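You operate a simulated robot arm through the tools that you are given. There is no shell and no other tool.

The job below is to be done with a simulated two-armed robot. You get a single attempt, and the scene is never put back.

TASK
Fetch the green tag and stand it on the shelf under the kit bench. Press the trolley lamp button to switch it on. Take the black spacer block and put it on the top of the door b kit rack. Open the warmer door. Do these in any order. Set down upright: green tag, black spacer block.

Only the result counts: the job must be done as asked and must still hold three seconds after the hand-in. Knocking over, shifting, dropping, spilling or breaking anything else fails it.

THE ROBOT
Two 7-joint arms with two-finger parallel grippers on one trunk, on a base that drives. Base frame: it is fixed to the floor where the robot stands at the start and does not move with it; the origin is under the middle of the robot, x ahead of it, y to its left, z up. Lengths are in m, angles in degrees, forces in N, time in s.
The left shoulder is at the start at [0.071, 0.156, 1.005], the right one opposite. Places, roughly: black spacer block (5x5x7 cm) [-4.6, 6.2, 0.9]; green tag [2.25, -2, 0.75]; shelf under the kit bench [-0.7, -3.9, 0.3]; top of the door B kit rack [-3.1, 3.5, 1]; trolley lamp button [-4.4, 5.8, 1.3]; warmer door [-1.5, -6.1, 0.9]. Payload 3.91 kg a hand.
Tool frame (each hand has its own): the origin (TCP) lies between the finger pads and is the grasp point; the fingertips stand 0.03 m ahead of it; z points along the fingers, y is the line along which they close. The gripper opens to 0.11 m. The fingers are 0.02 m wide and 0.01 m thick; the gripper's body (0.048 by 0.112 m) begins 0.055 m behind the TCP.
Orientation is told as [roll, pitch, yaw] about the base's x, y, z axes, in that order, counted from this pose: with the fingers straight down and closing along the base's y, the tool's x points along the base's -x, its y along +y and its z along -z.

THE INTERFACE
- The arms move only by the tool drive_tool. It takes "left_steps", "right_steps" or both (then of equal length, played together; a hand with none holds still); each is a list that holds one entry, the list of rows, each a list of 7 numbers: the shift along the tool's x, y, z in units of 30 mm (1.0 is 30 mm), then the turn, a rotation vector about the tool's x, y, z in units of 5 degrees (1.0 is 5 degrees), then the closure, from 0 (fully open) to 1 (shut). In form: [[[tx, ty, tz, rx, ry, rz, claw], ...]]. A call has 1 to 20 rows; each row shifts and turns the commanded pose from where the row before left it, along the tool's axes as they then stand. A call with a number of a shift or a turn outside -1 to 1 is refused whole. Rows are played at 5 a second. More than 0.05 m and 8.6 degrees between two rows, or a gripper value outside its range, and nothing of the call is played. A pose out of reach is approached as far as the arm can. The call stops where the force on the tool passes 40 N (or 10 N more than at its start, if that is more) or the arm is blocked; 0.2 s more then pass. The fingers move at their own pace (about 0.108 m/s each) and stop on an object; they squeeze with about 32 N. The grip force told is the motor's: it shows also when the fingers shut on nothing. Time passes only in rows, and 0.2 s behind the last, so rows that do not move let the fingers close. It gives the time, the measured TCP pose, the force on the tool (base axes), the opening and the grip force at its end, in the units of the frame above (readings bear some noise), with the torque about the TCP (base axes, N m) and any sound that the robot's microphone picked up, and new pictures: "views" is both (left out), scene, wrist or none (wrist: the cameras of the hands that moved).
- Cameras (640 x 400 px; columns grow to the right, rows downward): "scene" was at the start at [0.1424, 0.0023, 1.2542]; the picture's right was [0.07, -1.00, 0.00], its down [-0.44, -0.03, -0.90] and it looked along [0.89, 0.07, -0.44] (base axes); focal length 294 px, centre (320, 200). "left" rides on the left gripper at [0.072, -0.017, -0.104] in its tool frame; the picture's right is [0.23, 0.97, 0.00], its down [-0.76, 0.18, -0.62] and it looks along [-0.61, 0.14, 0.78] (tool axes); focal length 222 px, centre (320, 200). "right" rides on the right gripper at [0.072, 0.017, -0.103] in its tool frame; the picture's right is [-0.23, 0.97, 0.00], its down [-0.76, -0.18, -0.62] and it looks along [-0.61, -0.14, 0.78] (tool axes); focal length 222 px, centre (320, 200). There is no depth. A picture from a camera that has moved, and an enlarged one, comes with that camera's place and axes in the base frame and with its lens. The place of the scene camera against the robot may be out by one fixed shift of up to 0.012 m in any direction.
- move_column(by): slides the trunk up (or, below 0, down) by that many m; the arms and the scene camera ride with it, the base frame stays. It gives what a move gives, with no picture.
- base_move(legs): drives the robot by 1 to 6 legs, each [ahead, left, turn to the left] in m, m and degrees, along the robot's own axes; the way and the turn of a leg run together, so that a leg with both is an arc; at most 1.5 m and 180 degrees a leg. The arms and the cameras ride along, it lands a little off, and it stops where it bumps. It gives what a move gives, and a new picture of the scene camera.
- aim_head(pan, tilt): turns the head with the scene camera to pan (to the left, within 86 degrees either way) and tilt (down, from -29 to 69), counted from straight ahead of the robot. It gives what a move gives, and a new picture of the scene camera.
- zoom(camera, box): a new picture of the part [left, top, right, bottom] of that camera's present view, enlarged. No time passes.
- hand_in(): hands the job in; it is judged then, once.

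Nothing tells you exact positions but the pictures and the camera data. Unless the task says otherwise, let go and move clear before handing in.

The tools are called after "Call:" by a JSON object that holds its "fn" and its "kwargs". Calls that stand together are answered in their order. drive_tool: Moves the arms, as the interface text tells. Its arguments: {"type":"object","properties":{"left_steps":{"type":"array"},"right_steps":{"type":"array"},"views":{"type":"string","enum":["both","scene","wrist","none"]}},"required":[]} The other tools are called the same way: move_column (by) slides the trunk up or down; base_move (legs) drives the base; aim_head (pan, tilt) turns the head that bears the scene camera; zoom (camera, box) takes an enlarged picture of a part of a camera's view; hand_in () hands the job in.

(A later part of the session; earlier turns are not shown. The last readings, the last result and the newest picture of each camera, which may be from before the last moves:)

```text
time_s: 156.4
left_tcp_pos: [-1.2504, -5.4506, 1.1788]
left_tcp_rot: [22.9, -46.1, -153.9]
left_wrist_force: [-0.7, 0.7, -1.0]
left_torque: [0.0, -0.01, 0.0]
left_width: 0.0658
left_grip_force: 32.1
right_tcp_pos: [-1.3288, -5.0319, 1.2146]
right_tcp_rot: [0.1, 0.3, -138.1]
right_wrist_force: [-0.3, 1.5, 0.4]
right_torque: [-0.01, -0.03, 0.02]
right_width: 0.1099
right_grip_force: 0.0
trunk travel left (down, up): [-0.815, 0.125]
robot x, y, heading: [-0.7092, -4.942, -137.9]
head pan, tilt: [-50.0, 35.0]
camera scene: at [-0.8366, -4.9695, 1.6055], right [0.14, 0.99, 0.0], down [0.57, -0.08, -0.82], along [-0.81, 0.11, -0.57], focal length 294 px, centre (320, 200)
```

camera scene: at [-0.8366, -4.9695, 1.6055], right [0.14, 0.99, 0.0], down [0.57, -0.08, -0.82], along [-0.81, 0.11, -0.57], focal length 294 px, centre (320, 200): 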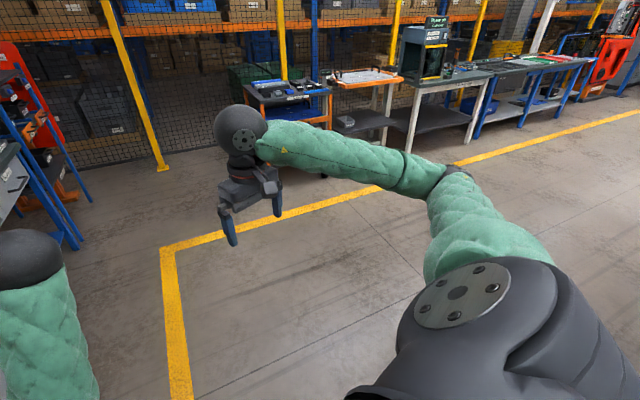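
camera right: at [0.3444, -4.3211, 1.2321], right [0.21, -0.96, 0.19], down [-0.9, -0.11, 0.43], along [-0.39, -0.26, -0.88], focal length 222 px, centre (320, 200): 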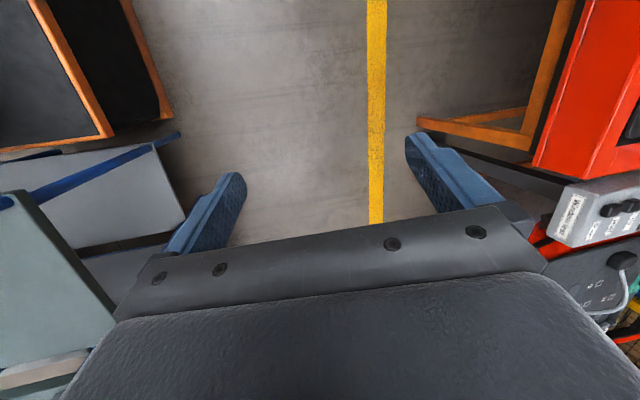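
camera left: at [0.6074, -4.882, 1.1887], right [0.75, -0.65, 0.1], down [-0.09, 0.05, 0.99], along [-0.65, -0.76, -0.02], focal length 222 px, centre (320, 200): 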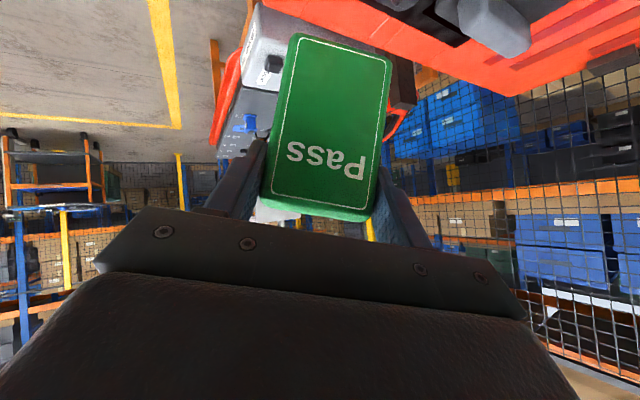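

Past the post. I'll move into the open floor west of the kit bench and turn round to face its west side.

Call:
{"fn": "base_move", "kwargs": {"legs": [[0.72, -0.97, 0], [0, 0, 155]]}}

Call:
{"fn": "aim_head", "kwargs": {"pan": 0, "tilt": 35}}

```text
time_s: 169.0
left_tcp_pos: [-1.2041, -4.435, 1.1789]
left_tcp_rot: [22.8, -46.2, 2.7]
left_wrist_force: [-0.4, -0.2, -1.0]
left_torque: [-0.05, 0.02, 0.03]
left_width: 0.0659
left_grip_force: 32.0
right_tcp_pos: [-1.2985, -4.8513, 1.2152]
right_tcp_rot: [0.1, 0.3, 18.7]
right_wrist_force: [0.2, 0.3, -0.2]
right_torque: [0.02, -0.01, -0.02]
right_width: 0.1098
right_grip_force: 0.1
trunk travel left (down, up): [-0.815, 0.125]
robot x, y, heading: [-1.8949, -4.6882, 18.9]
head pan, tilt: [-50.0, 35.0]
camera scene: at [-1.7756, -4.7226, 1.6055], right [-0.52, -0.85, 0.0], down [-0.49, 0.3, -0.82], along [0.7, -0.43, -0.57], focal length 294 px, centre (320, 200)
```

scene: 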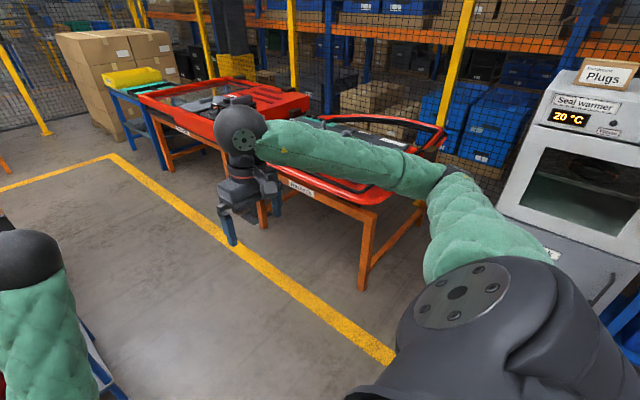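

```text
time_s: 170.2
left_tcp_pos: [-1.2034, -4.4352, 1.1782]
left_tcp_rot: [22.9, -46.0, 2.8]
left_wrist_force: [-0.6, -0.5, -1.5]
left_torque: [0.01, -0.01, 0.02]
left_width: 0.0655
left_grip_force: 31.7
right_tcp_pos: [-1.2969, -4.852, 1.2148]
right_tcp_rot: [0.0, 0.3, 18.6]
right_wrist_force: [0.0, -0.5, -0.2]
right_torque: [0.0, -0.01, 0.02]
right_width: 0.1101
right_grip_force: 0.0
trunk travel left (down, up): [-0.815, 0.125]
robot x, y, heading: [-1.903, -4.6872, 18.7]
head pan, tilt: [0.0, 35.0]
camera scene: at [-1.7674, -4.6487, 1.6055], right [0.32, -0.95, 0.0], down [-0.54, -0.18, -0.82], along [0.78, 0.26, -0.57], focal length 294 px, centre (320, 200)
```

scene: 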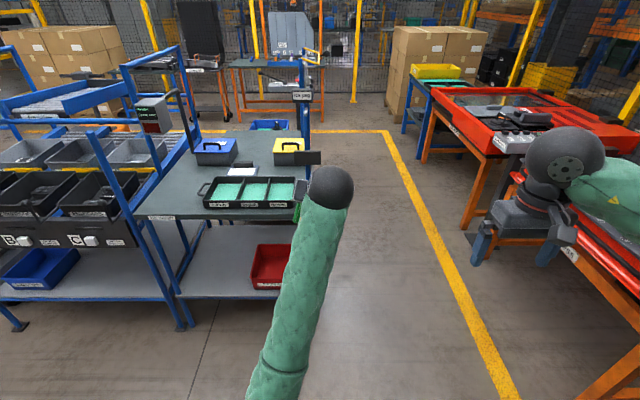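

From the west I can see the kit bench shelf clearly: the red bin sits at its south end and the northern part is free. I'll draw the right hand back and square up the left hand.

Call:
{"fn": "drive_tool", "kwargs": {"left_steps": [[[0.19, 0.96, 0.187, 0, 0, 0, 1], [0.19, 0.96, 0.187, 0, 0, 0, 1], [0.19, 0.96, 0.187, 0, 0, 0, 1], [0.19, 0.96, 0.187, 0, 0, 0, 1], [0, 0, 0, 0.45, 0.132, -0.432, 1], [0, 0, 0, 0.45, 0.132, -0.432, 1], [0, 0, 0, 0.45, 0.132, -0.432, 1], [0, 0, 0, 0.45, 0.132, -0.432, 1], [0, 0, 0, 0.45, 0.132, -0.432, 1]]], "right_steps": [[[0.7, -0.6, 0, 0, 0, 0, 0], [0.7, -0.6, 0, 0, 0, 0, 0], [0.7, -0.6, 0, 0, 0, 0, 0], [0.7, -0.6, 0, 0, 0, 0, 0], [0.7, -0.6, 0, 0, 0, 0, 0], [0.7, -0.6, 0, 0, 0, 0, 0], [0, 0, 0, 0, 0, 0, 0], [0, 0, 0, 0, 0, 0, 0], [0, 0, 0, 0, 0, 0, 0]]]}}

```text
time_s: 172.2
left_tcp_pos: [-1.2485, -4.3014, 1.1751]
left_tcp_rot: [4.0, -44.9, 17.2]
left_wrist_force: [1.0, 0.7, -1.7]
left_torque: [-0.02, -0.04, 0.02]
left_width: 0.0656
left_grip_force: 31.6
right_tcp_pos: [-1.3757, -4.9961, 1.2158]
right_tcp_rot: [0.1, 0.3, 18.7]
right_wrist_force: [1.4, -0.8, 0.0]
right_torque: [0.0, 0.0, -0.05]
right_width: 0.1099
right_grip_force: 0.1
right hand out of reach, approached as far as the arm can: row 6
trunk travel left (down, up): [-0.815, 0.125]
robot x, y, heading: [-1.9028, -4.6877, 18.8]
head pan, tilt: [0.0, 35.0]
camera scene: at [-1.7679, -4.6484, 1.6055], right [0.32, -0.95, 0.0], down [-0.54, -0.18, -0.82], along [0.78, 0.26, -0.57], focal length 294 px, centre (320, 200)
camera right: at [-1.4491, -5.0035, 1.3201], right [-0.09, 1.0, 0.0], down [0.78, 0.07, 0.62], along [0.61, 0.06, -0.79], focal length 222 px, centre (320, 200)
camera left: at [-1.3588, -4.3606, 1.1955], right [-0.49, 0.87, -0.11], down [0.05, 0.16, 0.99], along [0.87, 0.48, -0.12], focal length 222 px, centre (320, 200)
```

scene: 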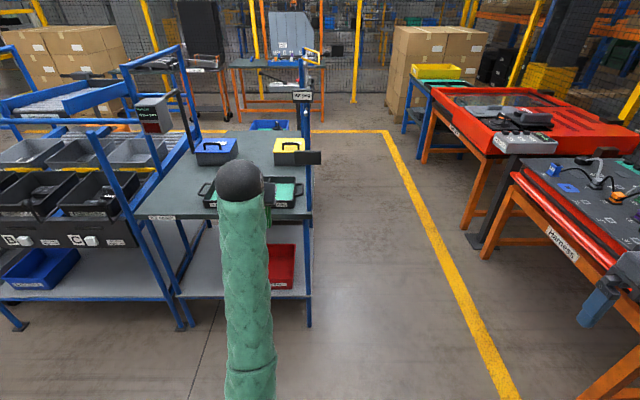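
right: 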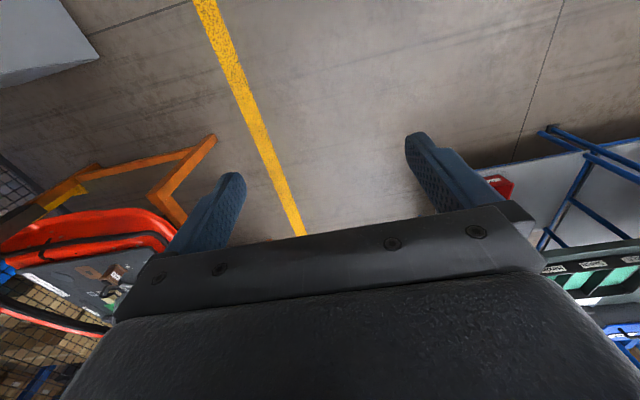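
left: 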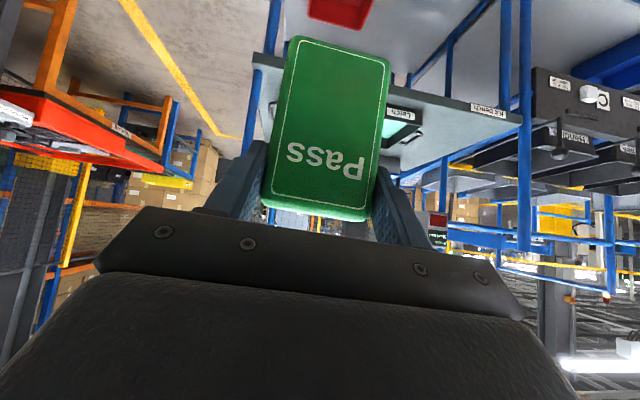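

The label reads "Kit bench", so this is the right shelf. I'll lower the trunk here in the open to see the shelf more squarely.

Call:
{"fn": "move_column", "kwargs": {"by": -0.6}}

Call:
{"fn": "aim_head", "kwargs": {"pan": 10, "tilt": 25}}

```text
refused: -0.6 is not a number from -0.4 to 0.4
```

```text
time_s: 172.9
left_tcp_pos: [-1.2476, -4.3016, 1.1762]
left_tcp_rot: [3.8, -45.1, 17.4]
left_wrist_force: [-0.7, -0.1, -1.5]
left_torque: [0.01, -0.02, 0.02]
left_width: 0.0657
left_grip_force: 31.9
right_tcp_pos: [-1.3755, -4.996, 1.216]
right_tcp_rot: [0.3, 0.5, 18.6]
right_wrist_force: [0.2, 1.1, -0.1]
right_torque: [0.0, 0.01, 0.01]
right_width: 0.1101
right_grip_force: 0.0
trunk travel left (down, up): [-0.815, 0.125]
robot x, y, heading: [-1.9036, -4.6879, 18.6]
head pan, tilt: [10.0, 25.0]
camera scene: at [-1.7699, -4.6328, 1.6212], right [0.48, -0.88, 0.0], down [-0.37, -0.2, -0.91], along [0.79, 0.43, -0.42], focal length 294 px, centre (320, 200)
```

scene: 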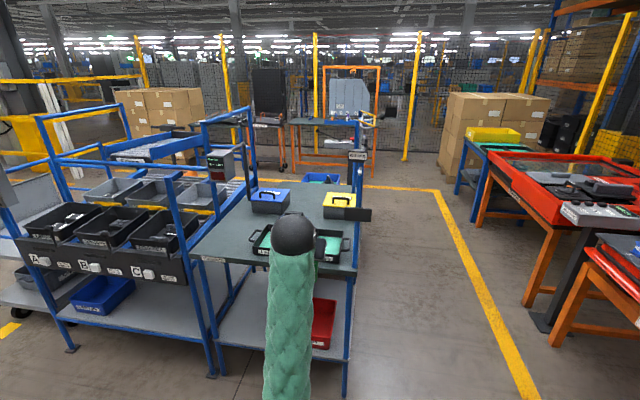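

Call:
{"fn": "move_column", "kwargs": {"by": -0.35}}

Call:
{"fn": "move_column", "kwargs": {"by": -0.3}}

Call:
{"fn": "aim_head", "kwargs": {"pan": 15, "tilt": 25}}

```text
time_s: 176.3
left_tcp_pos: [-1.2475, -4.3012, 0.8295]
left_tcp_rot: [3.5, -45.5, 17.5]
left_wrist_force: [0.2, 0.2, -1.1]
left_torque: [0.03, -0.03, -0.01]
left_width: 0.0656
left_grip_force: 32.4
right_tcp_pos: [-1.377, -4.9959, 0.8657]
right_tcp_rot: [0.3, 0.3, 18.6]
right_wrist_force: [0.4, 0.8, -0.8]
right_torque: [0.02, 0.01, -0.01]
right_width: 0.1104
right_grip_force: 0.1
trunk travel left (down, up): [-0.465, 0.475]
robot x, y, heading: [-1.9021, -4.687, 18.7]
head pan, tilt: [10.0, 25.0]
```

```text
time_s: 179.3
left_tcp_pos: [-1.2465, -4.302, 0.531]
left_tcp_rot: [3.5, -45.5, 17.4]
left_wrist_force: [0.0, -0.2, -1.4]
left_torque: [0.01, 0.02, 0.02]
left_width: 0.0654
left_grip_force: 32.9
right_tcp_pos: [-1.376, -4.9968, 0.5664]
right_tcp_rot: [0.2, 0.4, 18.6]
right_wrist_force: [0.3, 1.0, -0.1]
right_torque: [0.01, 0.01, -0.01]
right_width: 0.11
right_grip_force: 0.0
trunk travel left (down, up): [-0.165, 0.775]
robot x, y, heading: [-1.901, -4.686, 18.8]
head pan, tilt: [10.0, 25.0]
```

```text
time_s: 180.0
left_tcp_pos: [-1.2466, -4.3021, 0.5297]
left_tcp_rot: [3.7, -45.6, 17.5]
left_wrist_force: [0.2, 0.4, -0.3]
left_torque: [-0.01, 0.02, -0.01]
left_width: 0.0658
left_grip_force: 31.6
right_tcp_pos: [-1.3761, -4.9975, 0.5654]
right_tcp_rot: [0.2, 0.4, 18.6]
right_wrist_force: [0.7, 0.7, 0.2]
right_torque: [0.02, 0.01, -0.02]
right_width: 0.1103
right_grip_force: 0.1
trunk travel left (down, up): [-0.165, 0.775]
robot x, y, heading: [-1.9003, -4.6886, 18.6]
head pan, tilt: [15.0, 25.0]
camera scene: at [-1.7746, -4.6258, 0.9713], right [0.55, -0.83, 0.0], down [-0.35, -0.23, -0.91], along [0.75, 0.5, -0.42], focal length 294 px, centre (320, 200)
```

scene: 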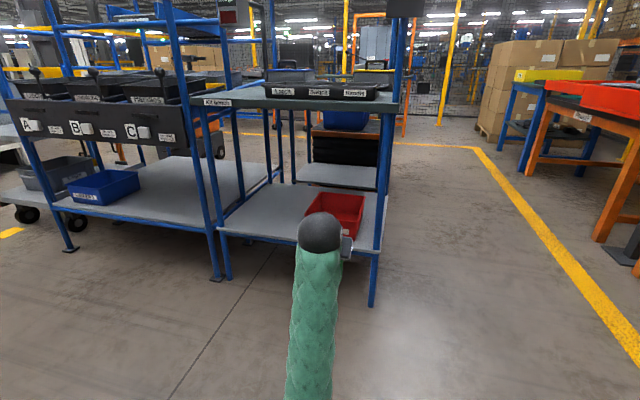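

The shelf is about 0.29–0.30 m high, and I'll aim for a free spot at roughly (-0.867, -3.75). I'll lower a bit more, then drive so the hand goes in from the west.

Call:
{"fn": "move_column", "kwargs": {"by": -0.08}}

Call:
{"fn": "base_move", "kwargs": {"legs": [[0, 0.4, 0], [0.3, 0, 0]]}}

Call:
{"fn": "aim_head", "kwargs": {"pan": 5, "tilt": 30}}

```text
time_s: 181.2
left_tcp_pos: [-1.2464, -4.3029, 0.4599]
left_tcp_rot: [3.4, -46.0, 17.5]
left_wrist_force: [-0.3, 0.2, -0.3]
left_torque: [0.0, 0.02, 0.01]
left_width: 0.0656
left_grip_force: 32.3
right_tcp_pos: [-1.3776, -4.9965, 0.4874]
right_tcp_rot: [0.3, 0.3, 18.5]
right_wrist_force: [-0.5, -0.3, 0.4]
right_torque: [0.0, -0.02, -0.01]
right_width: 0.11
right_grip_force: 0.0
trunk travel left (down, up): [-0.085, 0.855]
robot x, y, heading: [-1.9016, -4.6898, 19.0]
head pan, tilt: [15.0, 25.0]
```

```text
time_s: 185.4
left_tcp_pos: [-1.0919, -3.8125, 0.4578]
left_tcp_rot: [3.4, -46.0, 17.7]
left_wrist_force: [-0.4, -0.1, -1.5]
left_torque: [-0.01, 0.02, 0.0]
left_width: 0.0657
left_grip_force: 32.5
right_tcp_pos: [-1.2206, -4.5067, 0.4853]
right_tcp_rot: [0.2, 0.4, 18.7]
right_wrist_force: [-0.3, -0.7, -0.7]
right_torque: [-0.04, 0.01, 0.0]
right_width: 0.1101
right_grip_force: 0.1
trunk travel left (down, up): [-0.085, 0.855]
robot x, y, heading: [-1.7478, -4.2003, 18.8]
head pan, tilt: [15.0, 25.0]
camera scene: at [-1.6203, -4.1368, 0.8912], right [0.56, -0.83, 0.0], down [-0.35, -0.23, -0.91], along [0.75, 0.5, -0.42], focal length 294 px, centre (320, 200)
```

scene: 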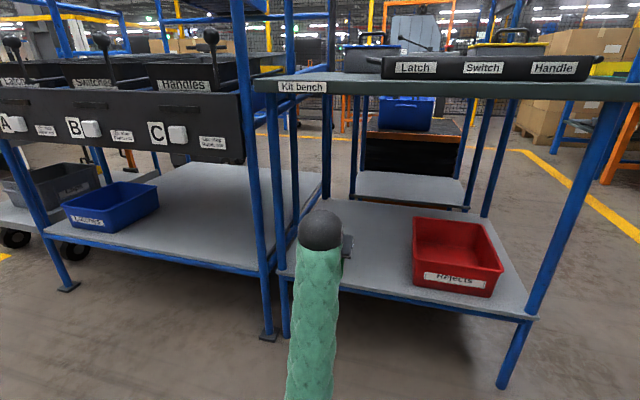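

```text
time_s: 186.1
left_tcp_pos: [-1.0907, -3.8108, 0.4578]
left_tcp_rot: [3.5, -46.1, 17.7]
left_wrist_force: [-1.0, -0.3, -1.2]
left_torque: [0.0, -0.01, 0.03]
left_width: 0.0654
left_grip_force: 32.3
right_tcp_pos: [-1.2202, -4.5076, 0.4853]
right_tcp_rot: [0.2, 0.4, 18.7]
right_wrist_force: [-0.1, -0.1, -0.3]
right_torque: [-0.02, -0.02, 0.01]
right_width: 0.11
right_grip_force: 0.1
trunk travel left (down, up): [-0.085, 0.855]
robot x, y, heading: [-1.744, -4.1999, 18.6]
head pan, tilt: [5.0, 30.0]
camera scene: at [-1.6137, -4.1512, 0.8831], right [0.4, -0.91, 0.0], down [-0.46, -0.2, -0.87], along [0.79, 0.35, -0.5], focal length 294 px, centre (320, 200)
```

scene: 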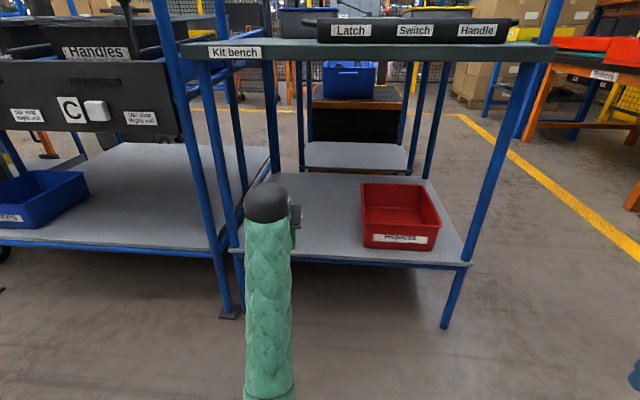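

Call:
{"fn": "base_move", "kwargs": {"legs": [[0.22, -0.01, 0]]}}

Call:
{"fn": "zoom", "kwargs": {"camera": "left", "box": [0, 0, 640, 400]}}

```text
time_s: 187.8
left_tcp_pos: [-0.8775, -3.7489, 0.4578]
left_tcp_rot: [3.6, -46.1, 17.6]
left_wrist_force: [0.4, 0.3, -1.0]
left_torque: [0.01, 0.02, 0.0]
left_width: 0.0654
left_grip_force: 31.7
right_tcp_pos: [-1.0073, -4.4456, 0.4853]
right_tcp_rot: [0.2, 0.4, 18.7]
right_wrist_force: [-0.5, 0.1, 0.5]
right_torque: [-0.03, -0.01, -0.01]
right_width: 0.1098
right_grip_force: 0.0
trunk travel left (down, up): [-0.085, 0.855]
robot x, y, heading: [-1.531, -4.1389, 19.0]
head pan, tilt: [5.0, 30.0]
camera scene: at [-1.4005, -4.0893, 0.8833], right [0.4, -0.92, 0.0], down [-0.46, -0.2, -0.87], along [0.79, 0.35, -0.5], focal length 294 px, centre (320, 200)
```

scene: 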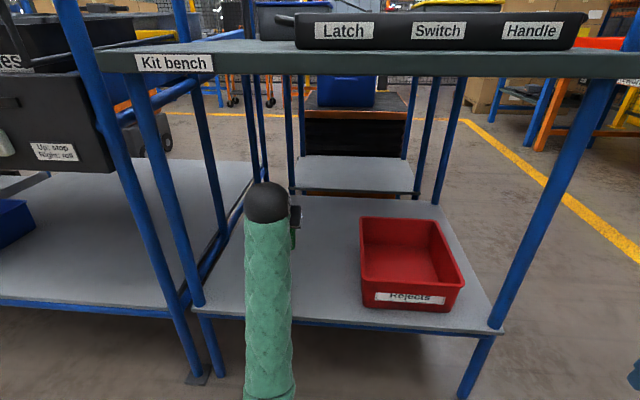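

```text
1.00 times, centred on (320, 200) of left (not enlarged: the box is as wide or as high as the picture)
camera zoom: at [-0.9879, -3.8089, 0.4766], right [-0.49, 0.87, -0.12], down [0.03, 0.15, 0.99], along [0.87, 0.48, -0.1], focal length 222 px, centre (320, 200)
```

zoom: 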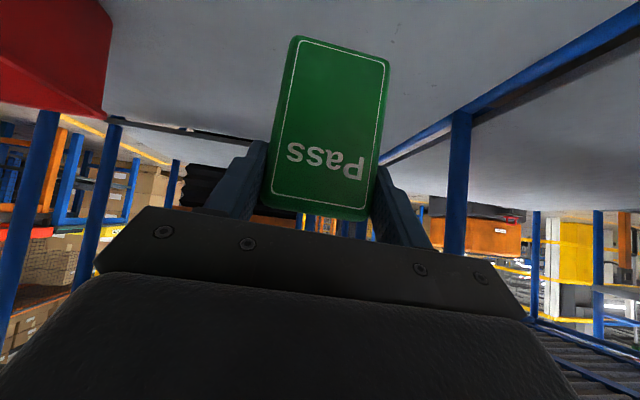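

The tag is over the free part of the shelf. I'll correct the small roll, then lower it gently.

Call:
{"fn": "drive_tool", "kwargs": {"left_steps": [[[0, 0, 0, 0.7, 0.18, 0, 1], [0.355, 0, 0.355, 0, 0, 0, 1], [0.355, 0, 0.355, 0, 0, 0, 1], [0.355, 0, 0.355, 0, 0, 0, 1], [0.24, 0, 0.24, 0, 0, 0, 1], [0, 0, 0, 0, 0, 0, 1]]]}}

```text
time_s: 189.4
left_tcp_pos: [-0.8633, -3.7432, 0.4488]
left_tcp_rot: [0.2, -49.3, 17.6]
left_wrist_force: [0.7, -1.2, -1.5]
left_torque: [0.01, 0.01, 0.01]
left_width: 0.0654
left_grip_force: 31.9
right_tcp_pos: [-1.0075, -4.4452, 0.4819]
right_tcp_rot: [0.3, 0.4, 18.7]
right_wrist_force: [0.3, 0.6, 0.6]
right_torque: [0.03, 0.03, 0.0]
right_width: 0.1099
right_grip_force: 0.1
trunk travel left (down, up): [-0.085, 0.855]
robot x, y, heading: [-1.533, -4.136, 18.9]
head pan, tilt: [5.0, 30.0]
stopped in row 6 (left hand): the arm was blocked; the commanded pose is now the measured one
camera scene: at [-1.4007, -4.0901, 0.8805], right [0.4, -0.92, 0.0], down [-0.46, -0.2, -0.87], along [0.79, 0.35, -0.5], focal length 294 px, centre (320, 200)
camera left: at [-0.9761, -3.797, 0.4611], right [-0.44, 0.88, -0.17], down [-0.03, 0.17, 0.98], along [0.9, 0.44, -0.05], focal length 222 px, centre (320, 200)
```

scene: 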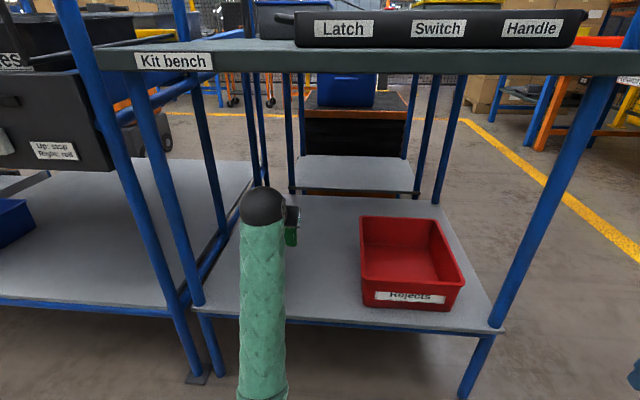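
left: 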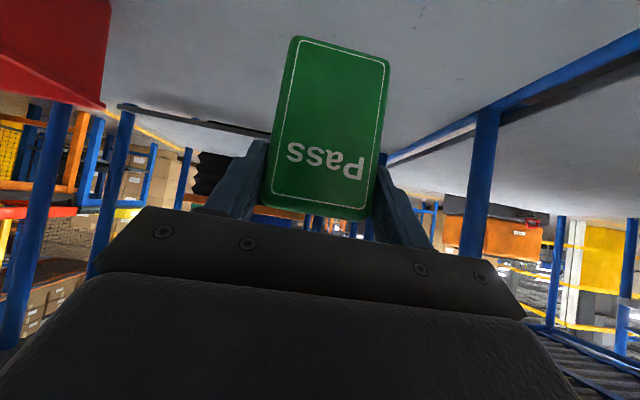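

The arm was blocked before the tag reached the shelf, probably the low elbow against the robot's own base. I'll back out, raise the trunk and reach down more steeply.

Call:
{"fn": "base_move", "kwargs": {"legs": [[-0.3, 0, 0]]}}

Call:
{"fn": "move_column", "kwargs": {"by": 0.22}}

Call:
{"fn": "drive_tool", "kwargs": {"left_steps": [[[0, 0, 0, 0, 0.8, 0, 1], [0.7, 0, 0.7, 0, 0, 0, 1], [0.7, 0, 0.7, 0, 0, 0, 1], [0.7, 0, 0.7, 0, 0, 0, 1], [0.7, 0, 0.7, 0, 0, 0, 1], [0.7, 0, 0.7, 0, 0, 0, 1], [0.7, 0, 0.7, 0, 0, 0, 1], [0, 0, 0, 0, 0, 0, 1]]]}}

```text
time_s: 191.4
left_tcp_pos: [-1.1485, -3.8415, 0.448]
left_tcp_rot: [0.1, -49.2, 17.5]
left_wrist_force: [0.7, -0.3, -1.2]
left_torque: [0.01, 0.03, -0.01]
left_width: 0.0654
left_grip_force: 32.0
right_tcp_pos: [-1.294, -4.5408, 0.4843]
right_tcp_rot: [0.2, 0.5, 18.6]
right_wrist_force: [-0.6, 0.7, -0.4]
right_torque: [0.0, -0.01, -0.02]
right_width: 0.1101
right_grip_force: 0.1
trunk travel left (down, up): [-0.085, 0.855]
robot x, y, heading: [-1.8157, -4.2319, 18.7]
head pan, tilt: [5.0, 30.0]
camera scene: at [-1.6856, -4.1858, 0.8834], right [0.4, -0.92, 0.0], down [-0.46, -0.2, -0.87], along [0.79, 0.35, -0.5], focal length 294 px, centre (320, 200)
```

scene: 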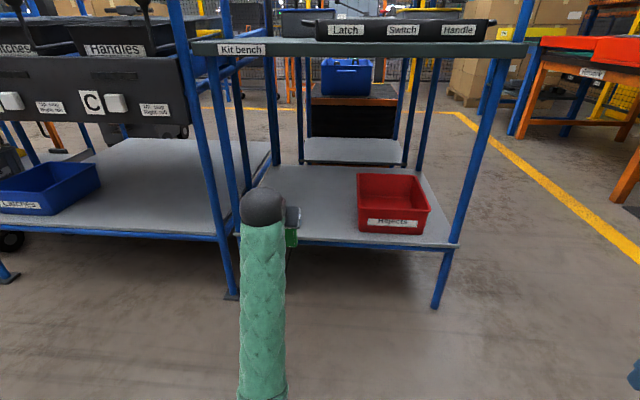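

```text
time_s: 193.8
left_tcp_pos: [-1.1483, -3.8411, 0.6689]
left_tcp_rot: [0.2, -49.0, 17.4]
left_wrist_force: [-1.2, 0.5, -0.8]
left_torque: [-0.02, 0.03, -0.01]
left_width: 0.0657
left_grip_force: 31.8
right_tcp_pos: [-1.2933, -4.5427, 0.7045]
right_tcp_rot: [0.3, 0.5, 18.6]
right_wrist_force: [-0.3, 0.7, -0.5]
right_torque: [0.0, 0.0, 0.02]
right_width: 0.1103
right_grip_force: 0.0
trunk travel left (down, up): [-0.305, 0.635]
robot x, y, heading: [-1.8174, -4.2326, 18.6]
head pan, tilt: [5.0, 30.0]
```

```text
time_s: 195.6
left_tcp_pos: [-1.1478, -3.8414, 0.4896]
left_tcp_rot: [0.1, -45.2, 17.5]
left_wrist_force: [0.4, 0.5, -2.1]
left_torque: [-0.03, 0.03, -0.05]
left_width: 0.0657
left_grip_force: 32.1
right_tcp_pos: [-1.2935, -4.5421, 0.7044]
right_tcp_rot: [0.2, 0.4, 18.5]
right_wrist_force: [-0.2, -0.2, -1.3]
right_torque: [-0.04, -0.02, 0.0]
right_width: 0.1101
right_grip_force: 0.1
trunk travel left (down, up): [-0.305, 0.635]
robot x, y, heading: [-1.8186, -4.2331, 18.9]
head pan, tilt: [5.0, 30.0]
camera scene: at [-1.6862, -4.1865, 1.1033], right [0.4, -0.92, 0.0], down [-0.46, -0.2, -0.87], along [0.79, 0.35, -0.5], focal length 294 px, centre (320, 200)
camera left: at [-1.2599, -3.8939, 0.5117], right [-0.45, 0.88, -0.16], down [0.04, 0.2, 0.98], along [0.89, 0.43, -0.12], focal length 222 px, centre (320, 200)
```

scene: 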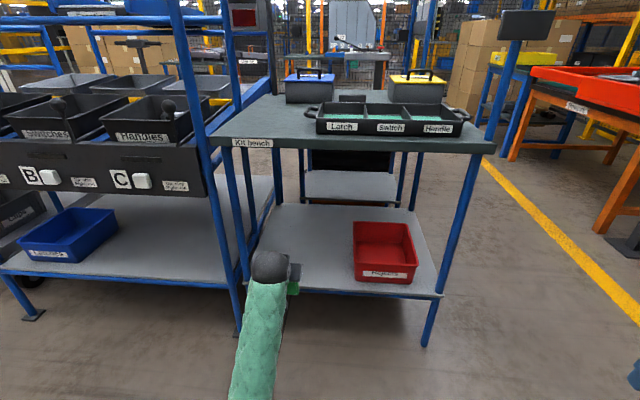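
left: 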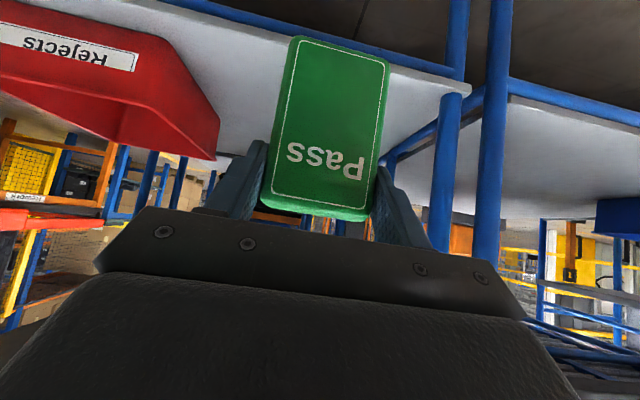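

Call:
{"fn": "drive_tool", "kwargs": {"left_steps": [[[0.7, 0, 0.7, 0, 0, 0, 1], [0.7, 0, 0.7, 0, 0, 0, 1], [0.45, 0, 0.45, 0, 0, 0, 1], [0, 0, 0, 0, 0, 0, 1]]], "views": "scene"}}

```text
time_s: 196.6
left_tcp_pos: [-1.1479, -3.841, 0.4122]
left_tcp_rot: [0.2, -45.0, 17.5]
left_wrist_force: [0.6, 0.5, -1.5]
left_torque: [0.03, -0.03, -0.03]
left_width: 0.0656
left_grip_force: 32.0
right_tcp_pos: [-1.2938, -4.5425, 0.7043]
right_tcp_rot: [0.2, 0.5, 18.7]
right_wrist_force: [-1.1, -0.1, -0.1]
right_torque: [0.02, 0.02, -0.01]
right_width: 0.11
right_grip_force: 0.1
trunk travel left (down, up): [-0.305, 0.635]
robot x, y, heading: [-1.8148, -4.2343, 19.0]
head pan, tilt: [5.0, 30.0]
camera scene: at [-1.6862, -4.1866, 1.1033], right [0.4, -0.92, 0.0], down [-0.46, -0.2, -0.87], along [0.79, 0.35, -0.5], focal length 294 px, centre (320, 200)
```

scene: 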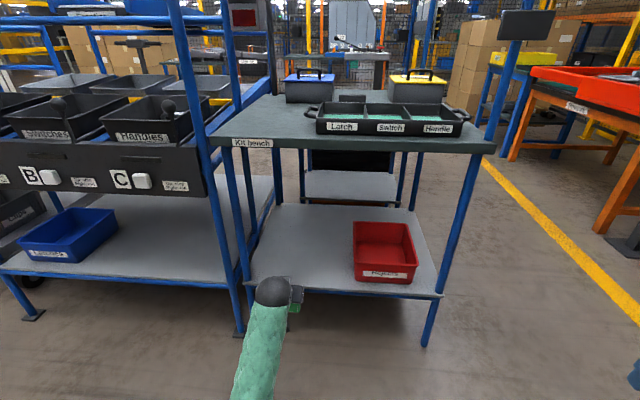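

Call:
{"fn": "base_move", "kwargs": {"legs": [[0.28, 0, 0]]}}

Call:
{"fn": "zoom", "kwargs": {"camera": "left", "box": [0, 0, 640, 400]}}

```text
time_s: 198.6
left_tcp_pos: [-0.8724, -3.7479, 0.4115]
left_tcp_rot: [0.1, -45.1, 17.6]
left_wrist_force: [0.6, 0.0, -1.9]
left_torque: [0.02, 0.01, 0.03]
left_width: 0.0655
left_grip_force: 31.9
right_tcp_pos: [-1.0175, -4.4491, 0.7047]
right_tcp_rot: [0.3, 0.3, 18.7]
right_wrist_force: [0.1, 0.1, 0.6]
right_torque: [0.0, -0.02, -0.01]
right_width: 0.11
right_grip_force: 0.0
trunk travel left (down, up): [-0.305, 0.635]
robot x, y, heading: [-1.5405, -4.1429, 18.9]
head pan, tilt: [5.0, 30.0]
camera scene: at [-1.4113, -4.0932, 1.1032], right [0.4, -0.92, 0.0], down [-0.46, -0.2, -0.87], along [0.79, 0.35, -0.5], focal length 294 px, centre (320, 200)
```

scene: 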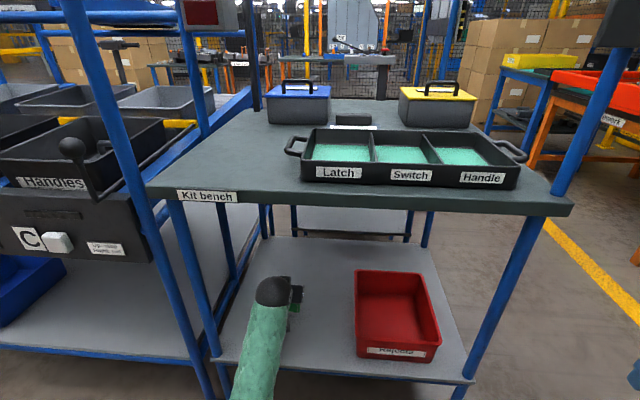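

```text
1.00 times, centred on (320, 200) of left (not enlarged: the box is as wide or as high as the picture)
camera zoom: at [-0.9858, -3.8008, 0.4337], right [-0.45, 0.88, -0.16], down [0.04, 0.2, 0.98], along [0.89, 0.43, -0.12], focal length 222 px, centre (320, 200)
```

zoom: 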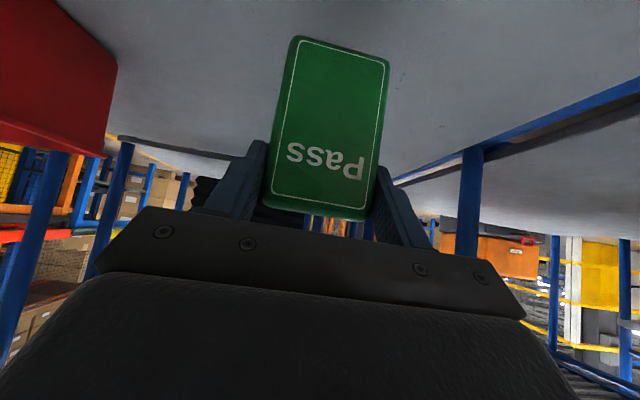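

Call:
{"fn": "drive_tool", "kwargs": {"left_steps": [[[0.17, 0, 0.17, 0, 0, 0, 1], [0.17, 0, 0.17, 0, 0, 0, 1], [0.17, 0, 0.17, 0, 0, 0, 1], [0, 0, 0, 0, 0, 0, 1]]], "views": "wrist"}}

```text
time_s: 199.6
left_tcp_pos: [-0.8726, -3.7477, 0.3913]
left_tcp_rot: [0.2, -45.0, 17.6]
left_wrist_force: [0.1, -0.8, -1.0]
left_torque: [0.04, 0.02, 0.02]
left_width: 0.0655
left_grip_force: 32.4
right_tcp_pos: [-1.0183, -4.4483, 0.7062]
right_tcp_rot: [0.3, 0.4, 18.7]
right_wrist_force: [-0.1, -0.4, 0.0]
right_torque: [0.02, -0.01, 0.02]
right_width: 0.1099
right_grip_force: 0.1
trunk travel left (down, up): [-0.305, 0.635]
robot x, y, heading: [-1.5432, -4.1417, 18.6]
head pan, tilt: [5.0, 30.0]
camera left: at [-0.9859, -3.8011, 0.413], right [-0.45, 0.88, -0.16], down [0.04, 0.2, 0.98], along [0.89, 0.43, -0.12], focal length 222 px, centre (320, 200)
```

left: 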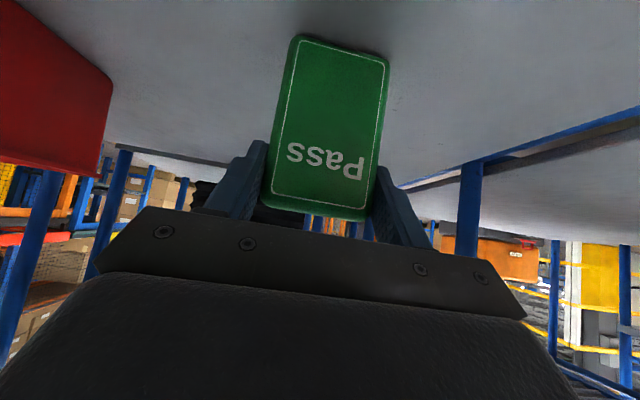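

Call:
{"fn": "drive_tool", "kwargs": {"left_steps": [[[0.1, 0, 0.1, 0, 0, 0, 1], [0.1, 0, 0.1, 0, 0, 0, 1], [0, 0, 0, 0, 0, 0, 1]]], "views": "wrist"}}

```text
time_s: 200.3
left_tcp_pos: [-0.8734, -3.7474, 0.3853]
left_tcp_rot: [0.1, -45.4, 17.6]
left_wrist_force: [0.7, 2.7, 30.9]
left_torque: [-0.1, -0.43, 0.05]
left_width: 0.0649
left_grip_force: 31.9
right_tcp_pos: [-1.0192, -4.4481, 0.7058]
right_tcp_rot: [0.1, 0.3, 18.8]
right_wrist_force: [0.4, -0.9, 0.0]
right_torque: [0.02, 0.0, -0.02]
right_width: 0.11
right_grip_force: 0.1
trunk travel left (down, up): [-0.305, 0.635]
robot x, y, heading: [-1.5471, -4.1449, 18.7]
head pan, tilt: [5.0, 30.0]
camera left: at [-0.9861, -3.8019, 0.4066], right [-0.45, 0.88, -0.16], down [0.03, 0.2, 0.98], along [0.89, 0.43, -0.12], focal length 222 px, centre (320, 200)
```

left: 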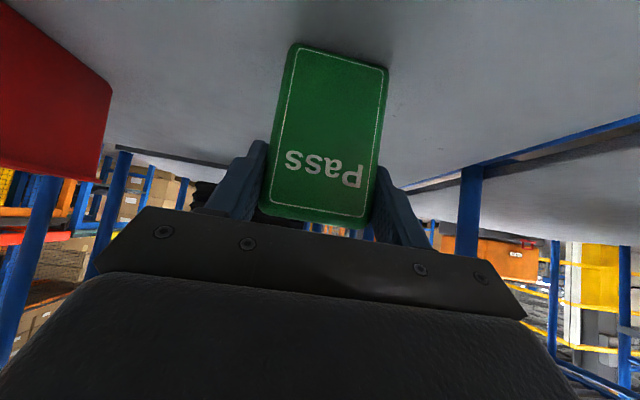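

Contact with the shelf. I'll ease off a couple of millimetres, then open.

Call:
{"fn": "drive_tool", "kwargs": {"left_steps": [[[-0.05, 0, -0.05, 0, 0, 0, 1], [0, 0, 0, 0, 0, 0, 1], [0, 0, 0, 0, 0, 0, 0.3], [0, 0, 0, 0, 0, 0, 0.2], [0, 0, 0, 0, 0, 0, 0], [0, 0, 0, 0, 0, 0, 0]]], "views": "wrist"}}

```text
time_s: 201.8
left_tcp_pos: [-0.873, -3.7481, 0.3857]
left_tcp_rot: [0.2, -45.1, 17.6]
left_wrist_force: [0.6, -0.1, 1.0]
left_torque: [0.03, 0.0, -0.02]
left_width: 0.11
left_grip_force: 0.1
right_tcp_pos: [-1.0185, -4.4507, 0.7052]
right_tcp_rot: [0.2, 0.3, 18.7]
right_wrist_force: [0.2, 0.1, 0.1]
right_torque: [-0.01, 0.0, -0.01]
right_width: 0.1099
right_grip_force: 0.0
trunk travel left (down, up): [-0.305, 0.635]
robot x, y, heading: [-1.5448, -4.1441, 18.9]
head pan, tilt: [5.0, 30.0]
camera left: at [-0.9859, -3.8016, 0.4061], right [-0.45, 0.88, -0.16], down [0.04, 0.2, 0.98], along [0.89, 0.43, -0.12], focal length 222 px, centre (320, 200)
```

left: 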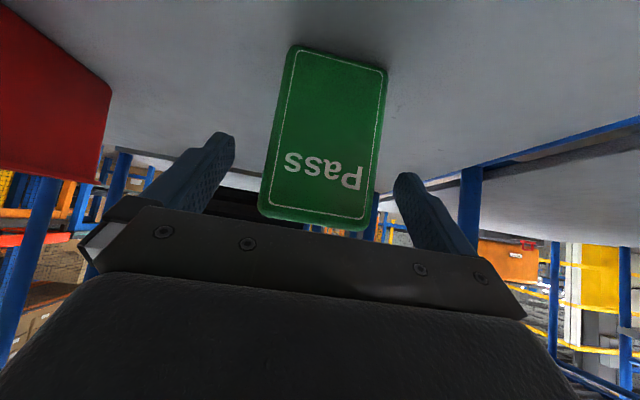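

The tag stands free. I'll withdraw the hand straight back and check it.

Call:
{"fn": "drive_tool", "kwargs": {"left_steps": [[[0.35, 0, -0.4, 0, 0, 0, 0], [0.6, 0, -0.65, 0, 0, 0, 0], [0.7, 0, -0.75, 0, 0, 0, 0], [0.7, 0, -0.75, 0, 0, 0, 0], [0.7, 0, -0.75, 0, 0, 0, 0]]], "views": "wrist"}}

Call:
{"fn": "base_move", "kwargs": {"legs": [[-0.35, 0, 0]]}}

Call:
{"fn": "zoom", "kwargs": {"camera": "scene", "box": [200, 150, 480, 325]}}

```text
time_s: 202.9
left_tcp_pos: [-0.9934, -3.7875, 0.4059]
left_tcp_rot: [0.3, -46.1, 17.5]
left_wrist_force: [0.0, 0.7, -0.5]
left_torque: [0.03, 0.02, 0.02]
left_width: 0.1102
left_grip_force: 0.0
right_tcp_pos: [-1.0168, -4.4527, 0.7099]
right_tcp_rot: [0.5, 0.5, 18.7]
right_wrist_force: [0.3, -0.2, -0.3]
right_torque: [0.03, -0.01, -0.02]
right_width: 0.11
right_grip_force: 0.0
trunk travel left (down, up): [-0.305, 0.635]
robot x, y, heading: [-1.5444, -4.1408, 18.6]
head pan, tilt: [5.0, 30.0]
camera left: at [-1.1066, -3.8423, 0.4255], right [-0.45, 0.88, -0.16], down [0.02, 0.19, 0.98], along [0.89, 0.43, -0.1], focal length 222 px, centre (320, 200)
```

left: 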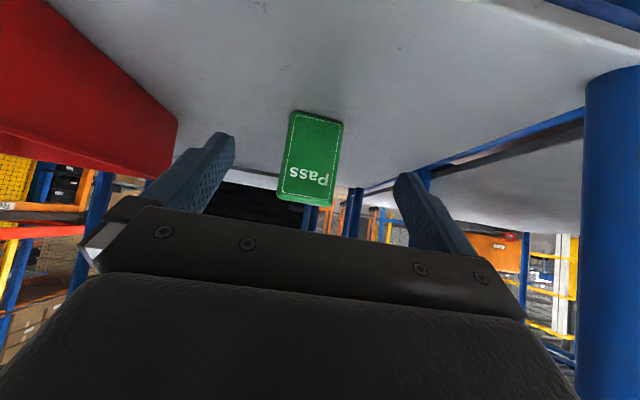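

```text
time_s: 205.2
left_tcp_pos: [-1.3245, -3.9011, 0.4046]
left_tcp_rot: [0.5, -45.9, 17.2]
left_wrist_force: [0.3, 0.3, 0.6]
left_torque: [0.02, -0.01, -0.02]
left_width: 0.1102
left_grip_force: 0.0
right_tcp_pos: [-1.3489, -4.5663, 0.7095]
right_tcp_rot: [0.6, 0.4, 18.4]
right_wrist_force: [-0.1, 0.1, 0.2]
right_torque: [0.0, 0.01, 0.03]
right_width: 0.11
right_grip_force: 0.1
trunk travel left (down, up): [-0.305, 0.635]
robot x, y, heading: [-1.8739, -4.2516, 18.5]
head pan, tilt: [5.0, 30.0]
camera scene: at [-1.739, -4.211, 1.1106], right [0.4, -0.92, -0.01], down [-0.46, -0.19, -0.87], along [0.79, 0.35, -0.5], focal length 294 px, centre (320, 200)
```

scene: 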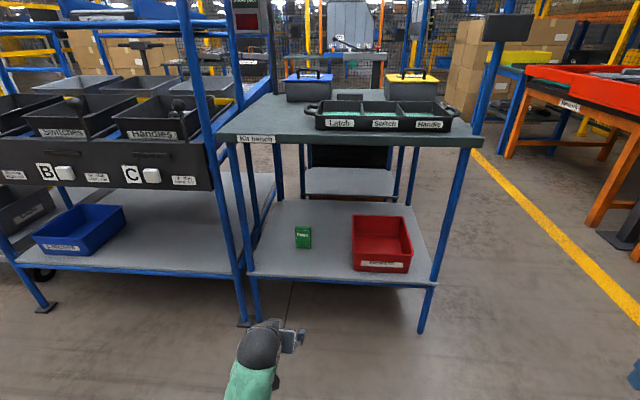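

```text
2.29 times, centred on (340, 238) of scene
camera zoom: at [-1.739, -4.211, 1.1106], right [0.4, -0.92, -0.01], down [-0.46, -0.19, -0.87], along [0.79, 0.35, -0.5], focal length 673 px, centre (274, 114)
```

zoom: 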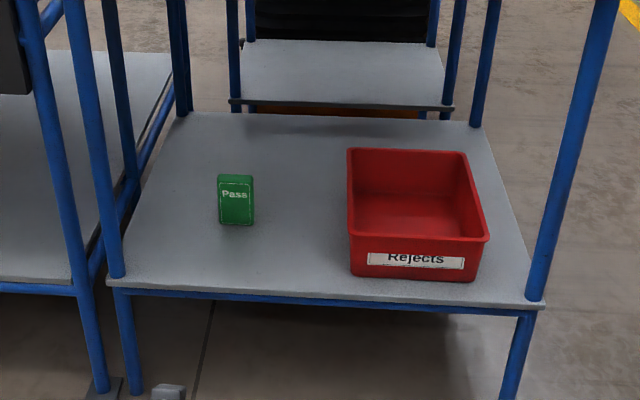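

The green tag stands upright on the kit bench shelf. Next is the warmer door; I'll raise the trunk and turn to face the warmer.

Call:
{"fn": "move_column", "kwargs": {"by": 0.3}}

Call:
{"fn": "base_move", "kwargs": {"legs": [[-0.25, 0, 0], [0, 0, -90]]}}

Call:
{"fn": "aim_head", "kwargs": {"pan": 0, "tilt": 20}}

```text
time_s: 208.2
left_tcp_pos: [-1.3261, -3.9, 0.6955]
left_tcp_rot: [-0.1, -46.0, 17.7]
left_wrist_force: [-0.5, -0.3, -0.2]
left_torque: [0.03, 0.0, -0.04]
left_width: 0.1101
left_grip_force: 0.0
right_tcp_pos: [-1.3503, -4.5632, 1.0049]
right_tcp_rot: [0.1, 0.4, 18.3]
right_wrist_force: [0.5, -0.4, 0.4]
right_torque: [-0.02, 0.02, -0.01]
right_width: 0.1099
right_grip_force: 0.0
trunk travel left (down, up): [-0.605, 0.335]
robot x, y, heading: [-1.8737, -4.2531, 18.3]
head pan, tilt: [5.0, 30.0]
```

```text
time_s: 213.8
left_tcp_pos: [-1.7573, -4.8796, 0.697]
left_tcp_rot: [-0.1, -46.1, -72.4]
left_wrist_force: [0.3, -0.2, -0.4]
left_torque: [0.02, 0.03, -0.03]
left_width: 0.1096
left_grip_force: 0.1
right_tcp_pos: [-2.4199, -4.8543, 1.0057]
right_tcp_rot: [0.1, 0.5, -71.5]
right_wrist_force: [0.8, 0.3, -1.2]
right_torque: [0.01, -0.01, -0.02]
right_width: 0.1102
right_grip_force: 0.0
trunk travel left (down, up): [-0.605, 0.335]
robot x, y, heading: [-2.1094, -4.3337, -71.7]
head pan, tilt: [5.0, 30.0]
camera scene: at [-2.0581, -4.4669, 1.4033], right [-0.92, -0.4, 0.0], down [-0.2, 0.46, -0.87], along [0.35, -0.79, -0.5], focal length 294 px, centre (320, 200)
```

scene: 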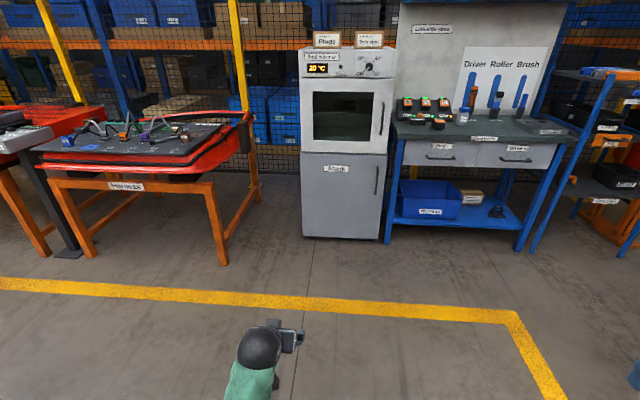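

```text
time_s: 214.6
left_tcp_pos: [-1.7568, -4.8785, 0.6955]
left_tcp_rot: [-0.1, -46.1, -72.4]
left_wrist_force: [-0.8, 0.1, 0.4]
left_torque: [0.02, -0.02, -0.02]
left_width: 0.1099
left_grip_force: 0.1
right_tcp_pos: [-2.4194, -4.8544, 1.0051]
right_tcp_rot: [0.2, 0.4, -71.5]
right_wrist_force: [-0.1, -0.4, 0.1]
right_torque: [0.05, 0.04, 0.03]
right_width: 0.11
right_grip_force: 0.1
trunk travel left (down, up): [-0.605, 0.335]
robot x, y, heading: [-2.1094, -4.3318, -71.7]
head pan, tilt: [0.0, 20.0]
camera scene: at [-2.0644, -4.4724, 1.4193], right [-0.95, -0.32, 0.0], down [-0.11, 0.33, -0.94], along [0.3, -0.89, -0.34], focal length 294 px, centre (320, 200)
```

scene: 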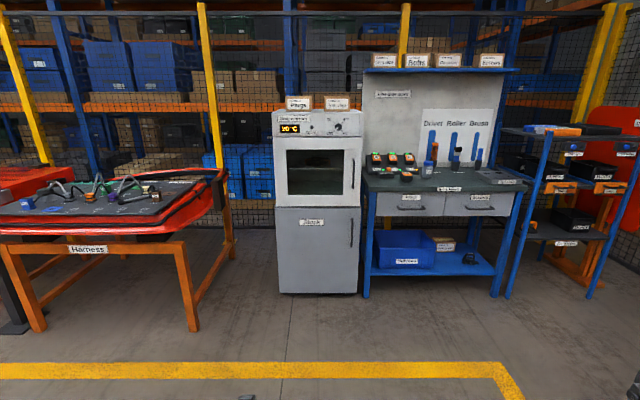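

The warmer is straight ahead, with the door handle on its right side and the hinge on its left. I'll zoom in on it.

Call:
{"fn": "zoom", "kwargs": {"camera": "scene", "box": [260, 90, 390, 300]}}

Call:
{"fn": "zoom", "kwargs": {"camera": "scene", "box": [265, 95, 375, 215]}}

```text
1.90 times, centred on (325, 195) of scene
camera zoom: at [-2.0644, -4.4724, 1.4193], right [-0.95, -0.32, 0.0], down [-0.11, 0.33, -0.94], along [0.3, -0.89, -0.34], focal length 561 px, centre (310, 210)
```

zoom: 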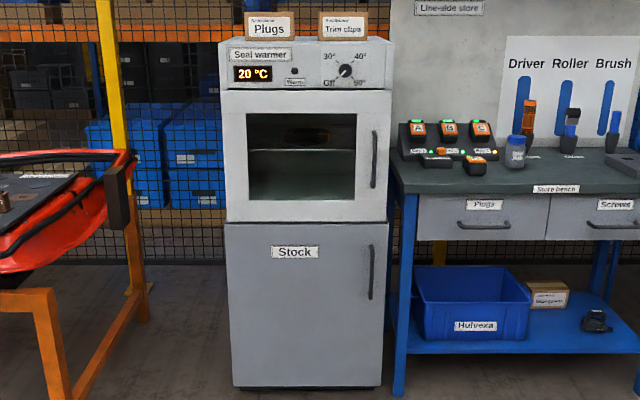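

```text
3.33 times, centred on (320, 155) of scene
camera zoom: at [-2.0644, -4.4724, 1.4193], right [-0.95, -0.32, 0.0], down [-0.11, 0.33, -0.94], along [0.3, -0.89, -0.34], focal length 982 px, centre (320, 350)
```

zoom: 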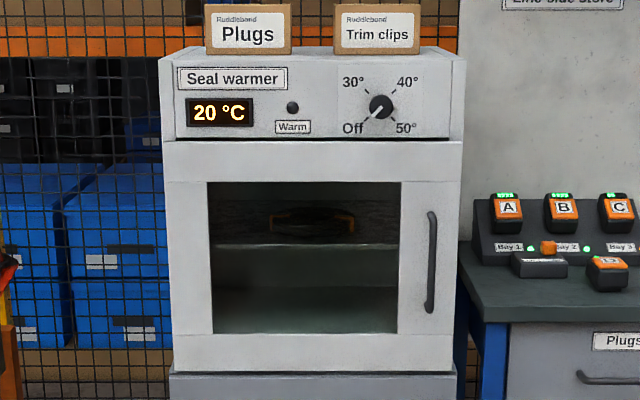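

The door is hinged on the left. Its handle spans about z 0.84–1.03, roughly at (-1.69, -6.27). I'll park the left hand off to the left and point the right hand forward for the handle.

Call:
{"fn": "drive_tool", "kwargs": {"left_steps": [[[0, 0.95, -0.94, 0, 0, 0, 0], [0, 0.95, -0.94, 0, 0, 0, 0], [0, 0.95, -0.94, 0, 0, 0, 0], [0, 0.95, -0.94, 0, 0, 0, 0], [0, 0.95, -0.94, 0, 0, 0, 0], [0, 0.95, -0.94, 0, 0, 0, 0], [0, 0.95, -0.94, 0, 0, 0, 0], [0, 0.95, -0.94, 0, 0, 0, 0], [0, 0.95, -0.6, 0, 0, 0, 0], [0, 0.95, -0.6, 0, 0, 0, 0], [0, 0, 0, 0, 0, 0, 0], [0, 0, 0, 0, 0, 0, 0], [0, 0, 0, 0, 0, 0, 0], [0, 0, 0, 0, 0, 0, 0], [0, 0, 0, 0, 0, 0, 0], [0, 0, 0, 0, 0, 0, 0]]], "right_steps": [[[-0.9, 0.6, 0, 0, 0, 0, 0], [-0.9, 0.6, 0, 0, 0, 0, 0], [-0.9, 0.6, 0, 0, 0, 0, 0], [-0.9, 0.6, 0, 0, 0, 0, 0], [-0.9, 0.6, 0, 0, 0, 0, 0], [-0.9, 0.6, 0, 0, 0, 0, 0], [-0.9, 0.6, 0, 0, 0, 0, 0], [-0.9, 0.6, 0, 0, 0, 0, 0], [0, 0, 0, 0, -1, 0, 0], [0, 0, 0, 0, -1, 0, 0], [0, 0, 0, 0, -1, 0, 0], [0, 0, 0, 0, -1, 0, 0], [0, 0, 0, 0, -1, 0, 0], [0, 0, 0, 0, -1, 0, 0], [0, 0, 0, 0, -1, 0, 0], [0, 0, 0, 0, -1, 0, 0]]], "views": "none"}}

Call:
{"fn": "drive_tool", "kwargs": {"right_steps": [[[0, 0, 0, 0, -1, 0, 0], [0, 0, 0, 0, -1, 0, 0], [0, 0, 0, 0, -1, 0, 0], [0, 0, 0, 0, -1, 0, 0], [0, 0, 0, 0, -1, 0, 0], [0, 0, 0, 0, -1, 0, 0], [0, 0, 0, 0, -1, 0, 0], [0, 0, 0, 0, -1, 0, 0]]]}}

```text
time_s: 218.0
left_tcp_pos: [-1.5156, -4.6417, 0.8533]
left_tcp_rot: [-0.1, -46.0, -72.4]
left_wrist_force: [1.2, -0.6, 0.4]
left_torque: [-0.01, -0.02, 0.04]
left_width: 0.1101
left_grip_force: 0.0
left hand out of reach, approached as far as the arm can: row 6, 7, 8
right_tcp_pos: [-2.2144, -5.0134, 1.0052]
right_tcp_rot: [0.2, -39.7, -71.7]
right_wrist_force: [-0.1, 0.4, 0.6]
right_torque: [-0.01, 0.01, -0.03]
right_width: 0.11
right_grip_force: 0.0
trunk travel left (down, up): [-0.605, 0.335]
robot x, y, heading: [-2.1057, -4.3301, -71.4]
head pan, tilt: [0.0, 20.0]
```

```text
time_s: 219.8
left_tcp_pos: [-1.5166, -4.6432, 0.8544]
left_tcp_rot: [-0.3, -46.0, -72.4]
left_wrist_force: [-0.7, 0.7, 0.3]
left_torque: [-0.01, -0.01, 0.0]
left_width: 0.1101
left_grip_force: 0.0
right_tcp_pos: [-2.2132, -5.0238, 1.0015]
right_tcp_rot: [0.5, -64.6, -72.0]
right_wrist_force: [0.6, -0.6, 0.1]
right_torque: [0.03, -0.01, -0.02]
right_width: 0.1099
right_grip_force: 0.0
right hand out of reach, approached as far as the arm can: row 4, 5, 6, 7, 8
trunk travel left (down, up): [-0.605, 0.335]
robot x, y, heading: [-2.1113, -4.3293, -71.5]
head pan, tilt: [0.0, 20.0]
camera scene: at [-2.0641, -4.4724, 1.4194], right [-0.95, -0.32, 0.0], down [-0.11, 0.32, -0.94], along [0.3, -0.89, -0.34], focal length 294 px, centre (320, 200)
camera right: at [-2.236, -4.8998, 0.9824], right [0.95, 0.22, 0.21], down [-0.25, 0.17, 0.95], along [0.17, -0.96, 0.21], focal length 222 px, centre (320, 200)
```

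scene: 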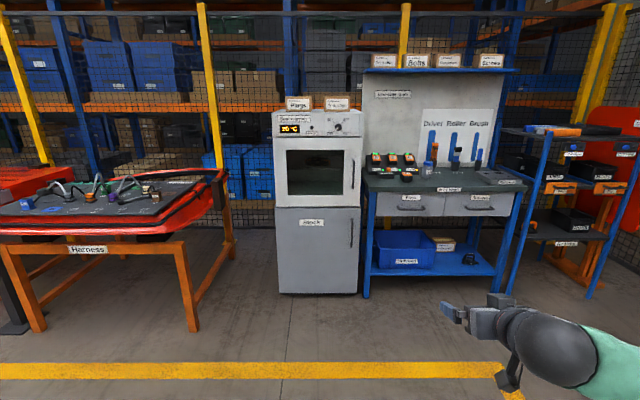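
right: 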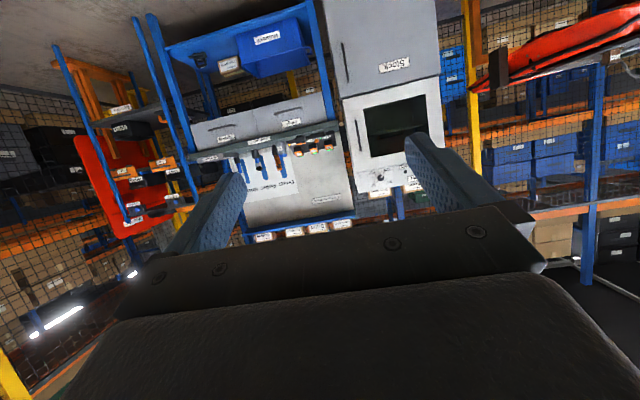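

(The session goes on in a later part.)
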